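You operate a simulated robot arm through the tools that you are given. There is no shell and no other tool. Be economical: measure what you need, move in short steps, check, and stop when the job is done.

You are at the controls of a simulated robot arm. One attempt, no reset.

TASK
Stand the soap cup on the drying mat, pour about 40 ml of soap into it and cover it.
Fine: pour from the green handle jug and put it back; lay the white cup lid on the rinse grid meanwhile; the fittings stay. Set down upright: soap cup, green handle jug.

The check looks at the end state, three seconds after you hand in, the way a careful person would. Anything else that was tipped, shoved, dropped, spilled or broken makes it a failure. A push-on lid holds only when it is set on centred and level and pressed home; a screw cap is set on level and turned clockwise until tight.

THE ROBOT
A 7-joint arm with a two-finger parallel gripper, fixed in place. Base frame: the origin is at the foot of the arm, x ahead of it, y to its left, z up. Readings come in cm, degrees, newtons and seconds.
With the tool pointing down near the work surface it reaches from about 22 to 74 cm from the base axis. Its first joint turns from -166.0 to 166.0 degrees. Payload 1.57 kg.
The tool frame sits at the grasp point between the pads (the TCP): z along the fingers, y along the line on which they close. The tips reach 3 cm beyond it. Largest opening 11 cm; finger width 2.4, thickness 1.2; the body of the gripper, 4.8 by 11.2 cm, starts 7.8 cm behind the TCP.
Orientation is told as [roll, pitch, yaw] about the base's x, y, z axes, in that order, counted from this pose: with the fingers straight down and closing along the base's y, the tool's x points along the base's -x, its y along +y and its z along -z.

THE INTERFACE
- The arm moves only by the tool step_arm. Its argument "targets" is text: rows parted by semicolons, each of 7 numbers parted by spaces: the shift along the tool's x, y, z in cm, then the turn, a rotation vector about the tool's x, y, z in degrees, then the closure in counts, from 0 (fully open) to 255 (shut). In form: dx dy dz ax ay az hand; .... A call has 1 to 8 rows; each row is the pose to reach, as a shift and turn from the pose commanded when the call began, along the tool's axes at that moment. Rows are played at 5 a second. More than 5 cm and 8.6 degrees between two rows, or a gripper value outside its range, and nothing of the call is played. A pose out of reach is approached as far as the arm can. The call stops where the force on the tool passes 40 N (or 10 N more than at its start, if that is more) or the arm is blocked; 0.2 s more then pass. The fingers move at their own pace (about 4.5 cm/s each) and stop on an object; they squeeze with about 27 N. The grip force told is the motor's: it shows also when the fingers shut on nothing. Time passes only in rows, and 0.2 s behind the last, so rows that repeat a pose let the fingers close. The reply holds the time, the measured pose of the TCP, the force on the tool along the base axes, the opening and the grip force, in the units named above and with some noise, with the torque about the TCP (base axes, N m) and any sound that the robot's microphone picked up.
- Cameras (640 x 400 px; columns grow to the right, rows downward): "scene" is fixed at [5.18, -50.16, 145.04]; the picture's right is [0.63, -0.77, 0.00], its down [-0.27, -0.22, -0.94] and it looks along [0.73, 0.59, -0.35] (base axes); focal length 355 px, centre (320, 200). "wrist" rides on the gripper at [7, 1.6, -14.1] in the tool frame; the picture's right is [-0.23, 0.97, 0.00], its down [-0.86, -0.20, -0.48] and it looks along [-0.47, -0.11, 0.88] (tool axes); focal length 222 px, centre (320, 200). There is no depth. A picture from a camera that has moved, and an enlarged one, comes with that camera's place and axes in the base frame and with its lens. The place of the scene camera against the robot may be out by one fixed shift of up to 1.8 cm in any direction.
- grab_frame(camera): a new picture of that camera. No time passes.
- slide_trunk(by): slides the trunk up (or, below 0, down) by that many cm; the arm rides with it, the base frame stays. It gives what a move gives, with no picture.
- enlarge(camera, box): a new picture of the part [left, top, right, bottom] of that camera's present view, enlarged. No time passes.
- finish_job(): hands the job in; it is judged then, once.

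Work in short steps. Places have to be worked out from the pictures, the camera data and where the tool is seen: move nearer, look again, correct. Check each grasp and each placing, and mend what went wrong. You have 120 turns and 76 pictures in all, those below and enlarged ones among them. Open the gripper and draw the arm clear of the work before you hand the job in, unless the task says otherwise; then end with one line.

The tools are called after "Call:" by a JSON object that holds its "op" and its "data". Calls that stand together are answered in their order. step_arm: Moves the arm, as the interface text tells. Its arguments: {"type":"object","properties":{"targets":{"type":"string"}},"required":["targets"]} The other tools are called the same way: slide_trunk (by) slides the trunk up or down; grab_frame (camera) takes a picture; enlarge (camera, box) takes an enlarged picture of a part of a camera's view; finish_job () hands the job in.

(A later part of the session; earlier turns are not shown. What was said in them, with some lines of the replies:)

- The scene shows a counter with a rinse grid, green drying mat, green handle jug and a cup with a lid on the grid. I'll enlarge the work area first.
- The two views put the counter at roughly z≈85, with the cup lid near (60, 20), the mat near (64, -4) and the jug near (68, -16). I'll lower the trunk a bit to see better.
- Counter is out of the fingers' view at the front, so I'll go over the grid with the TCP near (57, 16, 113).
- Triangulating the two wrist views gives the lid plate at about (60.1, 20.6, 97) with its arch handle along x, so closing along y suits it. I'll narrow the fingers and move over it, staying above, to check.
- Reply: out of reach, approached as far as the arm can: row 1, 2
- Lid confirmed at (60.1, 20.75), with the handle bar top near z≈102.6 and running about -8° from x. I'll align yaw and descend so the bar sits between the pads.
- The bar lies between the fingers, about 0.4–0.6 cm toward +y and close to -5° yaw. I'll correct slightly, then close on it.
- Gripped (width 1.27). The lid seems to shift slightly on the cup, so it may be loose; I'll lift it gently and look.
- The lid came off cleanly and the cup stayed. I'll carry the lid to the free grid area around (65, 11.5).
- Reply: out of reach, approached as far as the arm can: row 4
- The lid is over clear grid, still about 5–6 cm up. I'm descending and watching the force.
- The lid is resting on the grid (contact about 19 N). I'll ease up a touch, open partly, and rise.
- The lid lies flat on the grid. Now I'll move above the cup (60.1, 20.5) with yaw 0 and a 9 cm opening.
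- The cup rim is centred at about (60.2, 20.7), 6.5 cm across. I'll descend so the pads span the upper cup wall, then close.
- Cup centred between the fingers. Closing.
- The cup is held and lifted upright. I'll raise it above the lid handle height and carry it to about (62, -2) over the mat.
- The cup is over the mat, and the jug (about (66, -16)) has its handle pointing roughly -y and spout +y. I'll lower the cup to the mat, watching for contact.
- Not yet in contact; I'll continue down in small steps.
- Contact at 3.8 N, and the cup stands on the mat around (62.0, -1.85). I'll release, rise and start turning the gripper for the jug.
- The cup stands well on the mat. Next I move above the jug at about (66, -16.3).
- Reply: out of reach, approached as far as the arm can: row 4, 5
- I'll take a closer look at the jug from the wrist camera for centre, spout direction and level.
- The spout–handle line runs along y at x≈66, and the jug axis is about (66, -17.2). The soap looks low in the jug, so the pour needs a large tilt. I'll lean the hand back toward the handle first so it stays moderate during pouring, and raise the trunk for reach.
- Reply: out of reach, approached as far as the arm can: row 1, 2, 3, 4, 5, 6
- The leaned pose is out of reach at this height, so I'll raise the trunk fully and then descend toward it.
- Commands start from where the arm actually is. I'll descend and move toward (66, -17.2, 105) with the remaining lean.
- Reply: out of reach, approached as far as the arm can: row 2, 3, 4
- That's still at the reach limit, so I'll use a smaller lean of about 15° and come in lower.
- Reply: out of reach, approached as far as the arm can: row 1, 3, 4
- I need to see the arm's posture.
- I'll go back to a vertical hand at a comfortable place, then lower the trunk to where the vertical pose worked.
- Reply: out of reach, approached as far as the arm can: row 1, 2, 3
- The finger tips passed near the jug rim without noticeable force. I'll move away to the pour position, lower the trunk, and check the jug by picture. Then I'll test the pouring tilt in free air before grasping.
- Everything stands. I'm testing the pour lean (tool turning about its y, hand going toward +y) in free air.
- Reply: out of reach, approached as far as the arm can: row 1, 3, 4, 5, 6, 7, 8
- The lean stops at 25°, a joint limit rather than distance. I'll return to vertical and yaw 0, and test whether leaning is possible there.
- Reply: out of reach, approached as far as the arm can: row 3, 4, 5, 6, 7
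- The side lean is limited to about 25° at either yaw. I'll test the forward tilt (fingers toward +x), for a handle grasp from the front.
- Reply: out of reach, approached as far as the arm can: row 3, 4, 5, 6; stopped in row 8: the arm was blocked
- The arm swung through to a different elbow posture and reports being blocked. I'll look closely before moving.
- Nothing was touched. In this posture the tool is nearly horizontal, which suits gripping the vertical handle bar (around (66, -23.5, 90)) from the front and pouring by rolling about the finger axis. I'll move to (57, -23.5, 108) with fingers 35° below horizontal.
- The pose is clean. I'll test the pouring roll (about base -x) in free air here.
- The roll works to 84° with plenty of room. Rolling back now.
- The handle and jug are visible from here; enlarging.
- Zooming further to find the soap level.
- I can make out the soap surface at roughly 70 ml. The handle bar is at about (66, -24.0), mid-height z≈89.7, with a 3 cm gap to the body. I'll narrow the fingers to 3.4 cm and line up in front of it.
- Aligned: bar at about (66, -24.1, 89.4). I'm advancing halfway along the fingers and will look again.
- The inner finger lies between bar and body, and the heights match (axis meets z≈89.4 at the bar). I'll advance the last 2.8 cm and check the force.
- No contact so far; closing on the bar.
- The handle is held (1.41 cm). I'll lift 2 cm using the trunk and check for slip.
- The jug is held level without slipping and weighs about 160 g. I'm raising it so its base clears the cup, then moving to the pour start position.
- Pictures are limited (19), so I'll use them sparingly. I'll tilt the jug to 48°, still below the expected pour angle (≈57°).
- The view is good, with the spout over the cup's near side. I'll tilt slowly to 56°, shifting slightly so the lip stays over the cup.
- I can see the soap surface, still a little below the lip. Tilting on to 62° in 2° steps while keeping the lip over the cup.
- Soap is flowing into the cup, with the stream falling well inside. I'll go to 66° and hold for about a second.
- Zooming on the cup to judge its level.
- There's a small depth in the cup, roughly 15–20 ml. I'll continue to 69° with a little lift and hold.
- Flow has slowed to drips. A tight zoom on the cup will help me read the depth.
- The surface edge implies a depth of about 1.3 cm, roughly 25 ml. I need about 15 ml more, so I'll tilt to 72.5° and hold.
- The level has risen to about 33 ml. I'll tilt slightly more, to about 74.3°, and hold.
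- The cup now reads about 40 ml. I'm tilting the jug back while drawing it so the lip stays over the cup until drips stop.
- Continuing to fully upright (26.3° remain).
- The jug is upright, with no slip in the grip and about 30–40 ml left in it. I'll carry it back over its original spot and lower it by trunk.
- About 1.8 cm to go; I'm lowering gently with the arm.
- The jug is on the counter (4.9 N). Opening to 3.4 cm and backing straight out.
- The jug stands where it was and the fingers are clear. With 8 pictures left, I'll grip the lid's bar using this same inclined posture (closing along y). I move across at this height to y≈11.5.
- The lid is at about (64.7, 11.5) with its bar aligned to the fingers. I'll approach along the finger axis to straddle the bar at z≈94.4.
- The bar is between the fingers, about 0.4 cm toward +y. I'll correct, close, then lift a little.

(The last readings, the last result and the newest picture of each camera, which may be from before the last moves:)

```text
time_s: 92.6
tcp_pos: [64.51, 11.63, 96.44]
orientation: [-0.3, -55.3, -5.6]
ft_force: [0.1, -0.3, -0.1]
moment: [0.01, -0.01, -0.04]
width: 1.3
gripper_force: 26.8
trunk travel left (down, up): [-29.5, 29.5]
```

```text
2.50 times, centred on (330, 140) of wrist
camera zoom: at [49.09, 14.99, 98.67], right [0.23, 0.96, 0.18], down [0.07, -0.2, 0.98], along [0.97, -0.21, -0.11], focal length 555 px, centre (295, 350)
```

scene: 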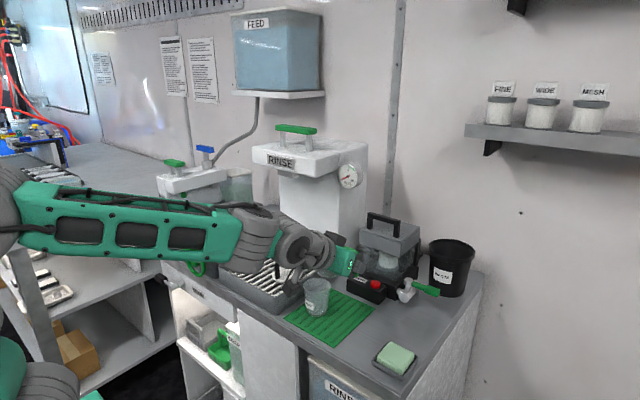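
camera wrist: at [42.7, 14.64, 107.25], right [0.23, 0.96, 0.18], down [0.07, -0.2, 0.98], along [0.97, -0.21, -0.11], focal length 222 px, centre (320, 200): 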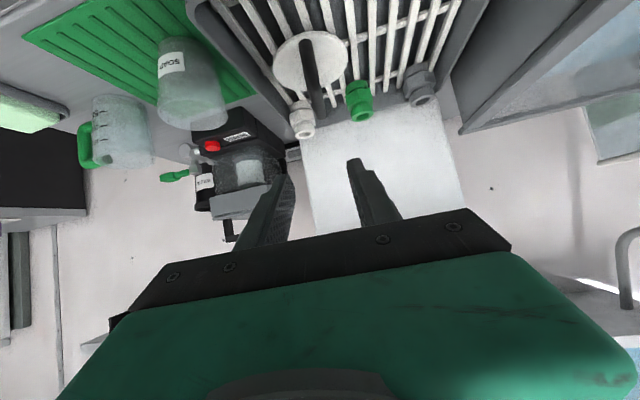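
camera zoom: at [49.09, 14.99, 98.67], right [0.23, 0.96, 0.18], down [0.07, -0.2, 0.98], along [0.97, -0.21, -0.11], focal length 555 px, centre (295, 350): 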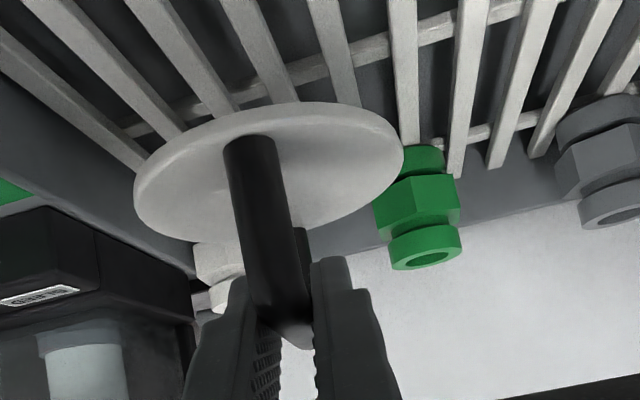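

The lid is held level. I'll raise it above cup height and move to just in front of the cup to fix the cup's position from the wrist view.

Call:
{"op": "slide_trunk", "data": {"by": 9}}

Call:
{"op": "step_arm", "data": {"targets": "1 -3.6 -1.45 0 0 0 255; 2 -7.2 -2.9 0 0 0 255; 3 -10.8 -4.35 0 0 0 255; 4 -14.3 -5.8 0 0 0 255; 4 -14.3 -5.8 0 0 0 255"}}

Call:
{"op": "enlarge", "data": {"camera": "wrist", "box": [220, 0, 440, 140]}}

```text
time_s: 93.9
tcp_pos: [64.45, 11.65, 105.45]
orientation: [-0.2, -55.3, -5.6]
ft_force: [-0.6, 0.7, -0.8]
moment: [0.03, -0.01, 0.0]
width: 1.32
gripper_force: 26.9
trunk travel left (down, up): [-38.5, 20.5]
```

```text
time_s: 95.1
tcp_pos: [55.85, -1.7, 105.48]
orientation: [-0.2, -55.3, -5.5]
ft_force: [-0.1, -0.1, -1.6]
moment: [0.02, -0.02, 0.03]
width: 1.31
gripper_force: 27.2
trunk travel left (down, up): [-38.5, 20.5]
```

```text
2.86 times, centred on (330, 70) of wrist
camera zoom: at [40.36, 1.57, 107.81], right [0.23, 0.96, 0.18], down [0.07, -0.2, 0.98], along [0.97, -0.21, -0.11], focal length 635 px, centre (291, 571)
```

zoom: 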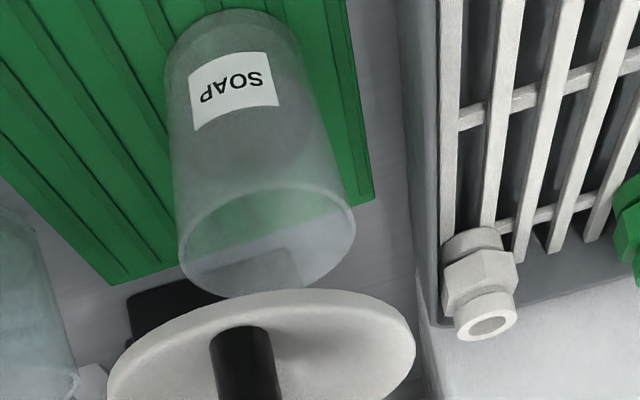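

The wrist view puts the cup at (61.7, -1.8), matching the release point. I'll move the lid centre over (61.85, -1.95) and come down to just above the rim.

Call:
{"op": "step_arm", "data": {"targets": "-1.7 0.19 2.47 0 0 0 255; -3.4 0.38 4.93 0 0 0 255; -3.4 0.38 4.93 0 0 0 255; -1.3 0.38 6.4 0 0 0 255; 0.5 0.38 7.6 0 0 0 255; 0.5 0.38 7.6 0 0 0 255"}}

Call:
{"op": "enlarge", "data": {"camera": "scene", "box": [280, 230, 360, 320]}}

```text
time_s: 96.5
tcp_pos: [61.96, -2.19, 100.79]
orientation: [-0.3, -55.4, -5.6]
ft_force: [0.7, -0.1, -0.9]
moment: [0.01, 0.02, -0.01]
width: 1.32
gripper_force: 27.3
trunk travel left (down, up): [-38.5, 20.5]
```

```text
4.44 times, centred on (320, 275) of scene
camera zoom: at [5.18, -50.16, 145.04], right [0.63, -0.77, 0.0], down [-0.27, -0.22, -0.94], along [0.73, 0.59, -0.35], focal length 1577 px, centre (320, -133)
```

zoom: 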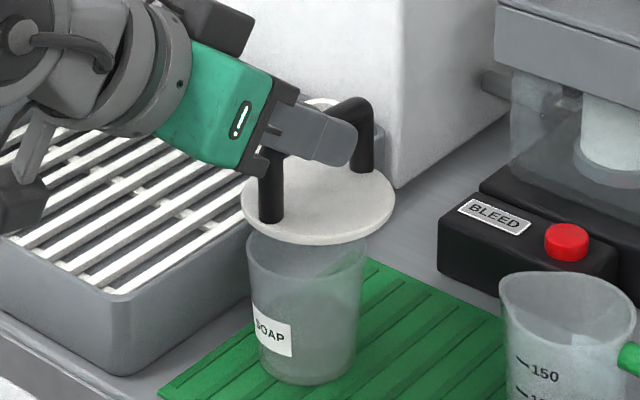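

In the scene view the lid sits about 0.65 cm to the right of the cup. I'll shift (-0.25, +0.63) and lower to just above the rim.

Call:
{"op": "step_arm", "data": {"targets": "0.18 0.6 -0.26 0 0 0 255; 0.18 0.6 -0.26 0 0 0 255; 0.84 0.6 0.19 0 0 0 255; 0.84 0.6 0.19 0 0 0 255"}}

Call:
{"op": "enlarge", "data": {"camera": "scene", "box": [290, 250, 350, 310]}}

```text
time_s: 97.5
tcp_pos: [61.61, -1.42, 100.02]
orientation: [-0.3, -55.4, -5.5]
ft_force: [0.6, 0.5, 0.0]
moment: [0.03, 0.01, 0.01]
width: 1.33
gripper_force: 27.5
trunk travel left (down, up): [-38.5, 20.5]
```

```text
6.67 times, centred on (320, 280) of scene
camera zoom: at [5.18, -50.16, 145.04], right [0.63, -0.77, 0.0], down [-0.27, -0.22, -0.94], along [0.73, 0.59, -0.35], focal length 2365 px, centre (320, -333)
```

zoom: 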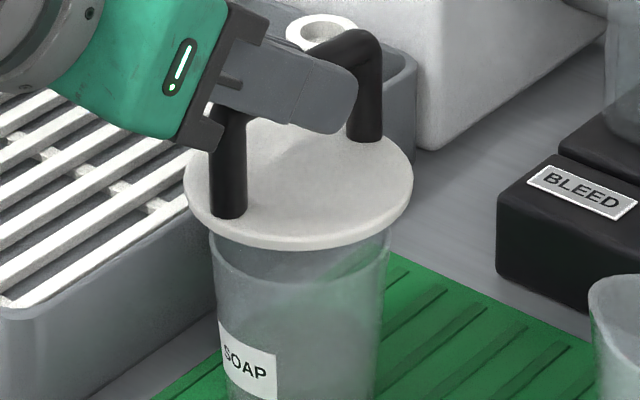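

Lateral alignment is now good, and by the rows the lid may be about 0.25 cm too far from the scene camera. I'll nudge it back and lower in small steps, watching the force.

Call:
{"op": "step_arm", "data": {"targets": "0.1 -0.18 -0.15 0 0 0 255; 0.5 -0.18 0.1 0 0 0 255; 0.84 -0.18 0.36 0 0 0 255; 0.84 -0.18 0.36 0 0 0 255"}}

Call:
{"op": "step_arm", "data": {"targets": "0.25 0 0.17 0 0 0 255; 0.25 0 0.17 0 0 0 255"}}

Call:
{"op": "step_arm", "data": {"targets": "0.2 0 0.14 0 0 0 255; 0.2 0 0.14 0 0 0 255"}}

```text
time_s: 98.5
tcp_pos: [61.59, -1.74, 99.02]
orientation: [-0.2, -55.4, -5.6]
ft_force: [0.3, -0.1, 0.1]
moment: [0.03, 0.03, -0.05]
width: 1.31
gripper_force: 27.1
trunk travel left (down, up): [-38.5, 20.5]
```

```text
time_s: 99.1
tcp_pos: [61.53, -1.74, 98.8]
orientation: [-0.3, -55.4, -5.6]
ft_force: [-0.5, 0.5, -0.1]
moment: [0.02, 0.01, 0.0]
width: 1.31
gripper_force: 26.9
trunk travel left (down, up): [-38.5, 20.5]
```

```text
time_s: 99.7
tcp_pos: [61.56, -1.59, 98.62]
orientation: [-0.1, -55.4, -5.5]
ft_force: [0.6, -1.1, -1.2]
moment: [0.0, 0.02, 0.0]
width: 1.33
gripper_force: 26.7
trunk travel left (down, up): [-38.5, 20.5]
```

No contact yet at 98.6; continuing down in small steps.

Call:
{"op": "step_arm", "data": {"targets": "0.2 0 0.14 0 0 0 255; 0.2 0 0.14 0 0 0 255"}}

Call:
{"op": "step_arm", "data": {"targets": "0.2 0 0.14 0 0 0 255; 0.2 0 0.14 0 0 0 255"}}

Call:
{"op": "step_arm", "data": {"targets": "0.16 0 0.11 0 0 0 255; 0.16 0 0.11 0 0 0 255"}}

```text
time_s: 100.3
tcp_pos: [61.63, -1.55, 98.28]
orientation: [-0.3, -55.5, -5.6]
ft_force: [0.0, -0.5, 0.2]
moment: [0.04, 0.02, -0.02]
width: 1.28
gripper_force: 27.1
trunk travel left (down, up): [-38.5, 20.5]
```

```text
time_s: 100.9
tcp_pos: [61.54, -1.64, 98.28]
orientation: [-0.4, -55.7, -5.7]
ft_force: [-0.8, -1.2, 9.9]
moment: [0.03, -0.02, -0.04]
width: 1.31
gripper_force: 26.7
trunk travel left (down, up): [-38.5, 20.5]
```

```text
time_s: 101.5
tcp_pos: [61.51, -1.75, 98.08]
orientation: [-0.2, -55.8, -5.7]
ft_force: [-0.4, -3.2, 20.8]
moment: [-0.06, 0.02, -0.02]
width: 1.32
gripper_force: 27.5
trunk travel left (down, up): [-38.5, 20.5]
```

Contact at 98.28 and about 21 N now, with small moments, so it is level. I'll press a bit further toward home.

Call:
{"op": "step_arm", "data": {"targets": "0.12 0 0.09 0 0 0 255; 0.12 0 0.09 0 0 0 255"}}

Call:
{"op": "step_arm", "data": {"targets": "0.12 0 0.09 0 0 0 255; 0.12 0 0.09 0 0 0 255"}}

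```text
time_s: 102.1
tcp_pos: [61.51, -1.72, 97.77]
orientation: [-0.3, -55.5, -5.6]
ft_force: [-0.2, -2.6, 17.2]
moment: [-0.02, 0.03, 0.0]
width: 1.33
gripper_force: 26.9
trunk travel left (down, up): [-38.5, 20.5]
```

```text
time_s: 102.7
tcp_pos: [61.41, -1.65, 97.67]
orientation: [-0.3, -55.6, -5.7]
ft_force: [-1.6, -1.9, 18.3]
moment: [-0.01, 0.13, 0.0]
width: 1.35
gripper_force: 26.7
trunk travel left (down, up): [-38.5, 20.5]
```

The force plateaus near 18 N as z falls, which means the fingers are slipping down the bar as they did on the grid. I'll release, back off and press from above with closed fingertips instead.

Call:
{"op": "step_arm", "data": {"targets": "-0.2 0 -0.15 0 0 0 240; -0.2 0 -0.15 0 0 0 180; -0.2 0 -0.15 0 0 0 150; -0.2 0 -0.15 0 0 0 150; -0.2 0 -3 0 0 0 150; -0.2 0 -6.2 0 0 0 150; -3.1 0 -8.2 0 0 0 255; -3.1 0 -8.2 0 0 0 255"}}

Call:
{"op": "enlarge", "data": {"camera": "scene", "box": [270, 230, 430, 340]}}

```text
time_s: 104.5
tcp_pos: [56.43, -1.11, 104.71]
orientation: [-0.3, -55.3, -5.6]
ft_force: [-0.2, 0.0, 0.6]
moment: [-0.04, 0.03, 0.01]
width: 0.0
gripper_force: 3.4
trunk travel left (down, up): [-38.5, 20.5]
```

```text
3.64 times, centred on (350, 285) of scene
camera zoom: at [5.18, -50.16, 145.04], right [0.63, -0.77, 0.0], down [-0.27, -0.22, -0.94], along [0.73, 0.59, -0.35], focal length 1290 px, centre (211, -109)
```

zoom: 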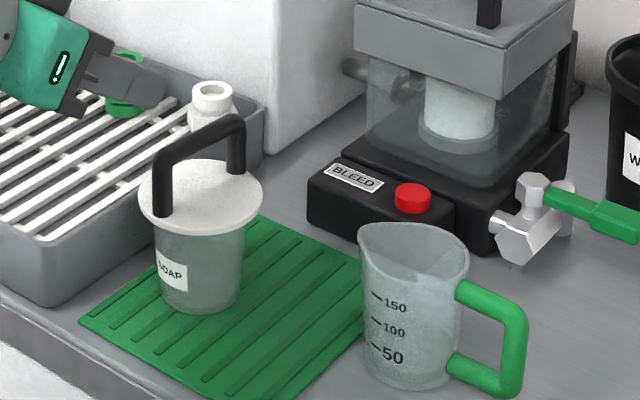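

The lid sits level and centred, and the jug and cup stand upright. I'm bringing the closed fingertips over the middle of the bar to press down.

Call:
{"op": "step_arm", "data": {"targets": "-0.54 -0.04 3.78 0 0 0 255; -0.54 -0.04 3.78 0 0 0 255; 0.3 -0.04 4.36 0 0 0 255; 0.3 -0.04 4.36 0 0 0 255"}}

Call:
{"op": "step_arm", "data": {"targets": "0.25 0 0.17 0 0 0 255; 0.25 0 0.17 0 0 0 255"}}

Call:
{"op": "step_arm", "data": {"targets": "0.25 0 0.17 0 0 0 255; 0.25 0 0.17 0 0 0 255"}}

```text
time_s: 105.5
tcp_pos: [59.77, -1.23, 101.81]
orientation: [-0.3, -55.6, -5.6]
ft_force: [0.4, 0.4, 0.1]
moment: [0.03, 0.01, -0.01]
width: 0.02
gripper_force: 21.5
trunk travel left (down, up): [-38.5, 20.5]
```

```text
time_s: 106.1
tcp_pos: [59.89, -1.29, 101.66]
orientation: [-0.3, -55.4, -5.7]
ft_force: [0.0, 0.0, 0.1]
moment: [-0.03, -0.01, -0.01]
width: 0.0
gripper_force: 20.7
trunk travel left (down, up): [-38.5, 20.5]
```

```text
time_s: 106.7
tcp_pos: [59.92, -1.26, 101.32]
orientation: [-0.3, -55.4, -5.7]
ft_force: [0.6, 0.3, 0.4]
moment: [0.01, 0.0, 0.03]
width: 0.0
gripper_force: 21.6
trunk travel left (down, up): [-38.5, 20.5]
```

Not touching yet; continuing down in 0.3 cm steps.

Call:
{"op": "step_arm", "data": {"targets": "0.25 -0.15 0.17 0 0 0 255; 0.25 -0.15 0.17 0 0 0 255"}}

Call:
{"op": "step_arm", "data": {"targets": "0.2 0 0.14 0 0 0 255; 0.2 0 0.14 0 0 0 255"}}

Call:
{"op": "step_arm", "data": {"targets": "0.2 0 0.14 0 0 0 255; 0.2 0 0.14 0 0 0 255"}}

```text
time_s: 107.3
tcp_pos: [59.9, -1.56, 101.02]
orientation: [-0.3, -55.4, -5.7]
ft_force: [0.1, 0.4, 0.3]
moment: [0.01, -0.03, 0.0]
width: 0.01
gripper_force: 21.0
trunk travel left (down, up): [-38.5, 20.5]
```

```text
time_s: 107.9
tcp_pos: [59.91, -1.58, 101.07]
orientation: [-0.3, -55.6, -5.6]
ft_force: [-0.6, 0.1, 9.5]
moment: [0.0, -0.18, 0.02]
width: 0.0
gripper_force: 20.8
trunk travel left (down, up): [-38.5, 20.5]
```

```text
time_s: 108.5
tcp_pos: [59.82, -1.61, 100.95]
orientation: [-0.2, -56.0, -5.6]
ft_force: [0.6, 0.7, 20.5]
moment: [-0.02, -0.36, 0.04]
width: 0.0
gripper_force: 21.1
trunk travel left (down, up): [-38.5, 20.5]
```

In contact with a pure vertical force of 20 N. Pressing further.

Call:
{"op": "step_arm", "data": {"targets": "0.2 0 0.14 0 0 0 255; 0.2 0 0.14 0 0 0 255"}}

Call:
{"op": "step_arm", "data": {"targets": "0.16 0 0.11 0 0 0 255; 0.16 0 0.11 0 0 0 255"}}

```text
time_s: 109.1
tcp_pos: [59.98, -1.65, 100.91]
orientation: [-0.2, -56.0, -5.7]
ft_force: [-0.6, 1.5, 33.1]
moment: [-0.02, -0.57, 0.05]
width: 0.0
gripper_force: 20.8
trunk travel left (down, up): [-38.5, 20.5]
```

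```text
time_s: 109.7
tcp_pos: [59.94, -1.63, 101.0]
orientation: [-0.2, -56.3, -5.6]
ft_force: [-3.6, 1.5, 38.5]
moment: [-0.09, -0.62, 0.07]
width: 0.01
gripper_force: 21.2
trunk travel left (down, up): [-38.5, 20.5]
```

The lid is solid at 38 N with no further travel, and the bar is about 0.4 cm lower than at first contact, so it looks pressed home. One last slight press, then lift off.

Call:
{"op": "step_arm", "data": {"targets": "0.1 0 0.07 0 0 0 255; 0.1 0 0.07 0 0 0 255"}}

Call:
{"op": "step_arm", "data": {"targets": "-0.8 0 -0.55 0 0 0 255; -2.5 0 -1.7 0 0 0 255; -5 0 -4.5 0 0 0 255; -6 0 -8.5 0 0 0 200; -6 0 -12 0 0 0 150; -6 0 -14 0 0 0 100; -6 0 -14 0 0 0 100"}}

Call:
{"op": "enlarge", "data": {"camera": "scene", "box": [200, 210, 440, 370]}}

```text
time_s: 110.3
tcp_pos: [59.98, -1.55, 100.97]
orientation: [-0.1, -56.4, -5.7]
ft_force: [-3.6, 1.4, 39.9]
moment: [-0.06, -0.66, 0.06]
width: 0.01
gripper_force: 21.3
trunk travel left (down, up): [-38.5, 20.5]
```

```text
time_s: 111.9
tcp_pos: [51.79, -0.79, 113.03]
orientation: [-0.4, -55.4, -5.7]
ft_force: [-0.2, -0.9, 0.4]
moment: [-0.01, 0.05, -0.01]
width: 6.67
gripper_force: 0.0
trunk travel left (down, up): [-38.5, 20.5]
```

```text
2.50 times, centred on (320, 290) of scene
camera zoom: at [5.18, -50.16, 145.04], right [0.63, -0.77, 0.0], down [-0.27, -0.22, -0.94], along [0.73, 0.59, -0.35], focal length 887 px, centre (320, -25)
```

zoom: 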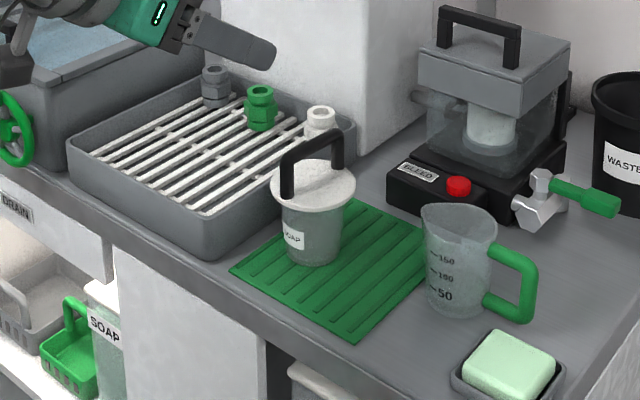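

The cup stands lidded on the mat, the jug is upright in its place, and the fittings and counter are undisturbed. I'll raise the arm clear and then hand in.

Call:
{"op": "slide_trunk", "data": {"by": 10}}

```text
time_s: 113.2
tcp_pos: [51.55, -0.73, 123.03]
orientation: [-0.1, -55.4, -5.7]
ft_force: [-0.3, 0.2, 1.2]
moment: [0.01, 0.01, 0.0]
width: 6.7
gripper_force: 0.0
trunk travel left (down, up): [-48.5, 10.5]
```

The arm is clear and the gripper open, so I'm handing in.

Call:
{"op": "finish_job", "data": {}}

```text
The job is handed in.
```

I handed the job in: the soap cup is upright on the drying mat with about 40 ml of soap (judged by eye from the camera) and its lid pressed on, and the green handle jug is back upright in its place.
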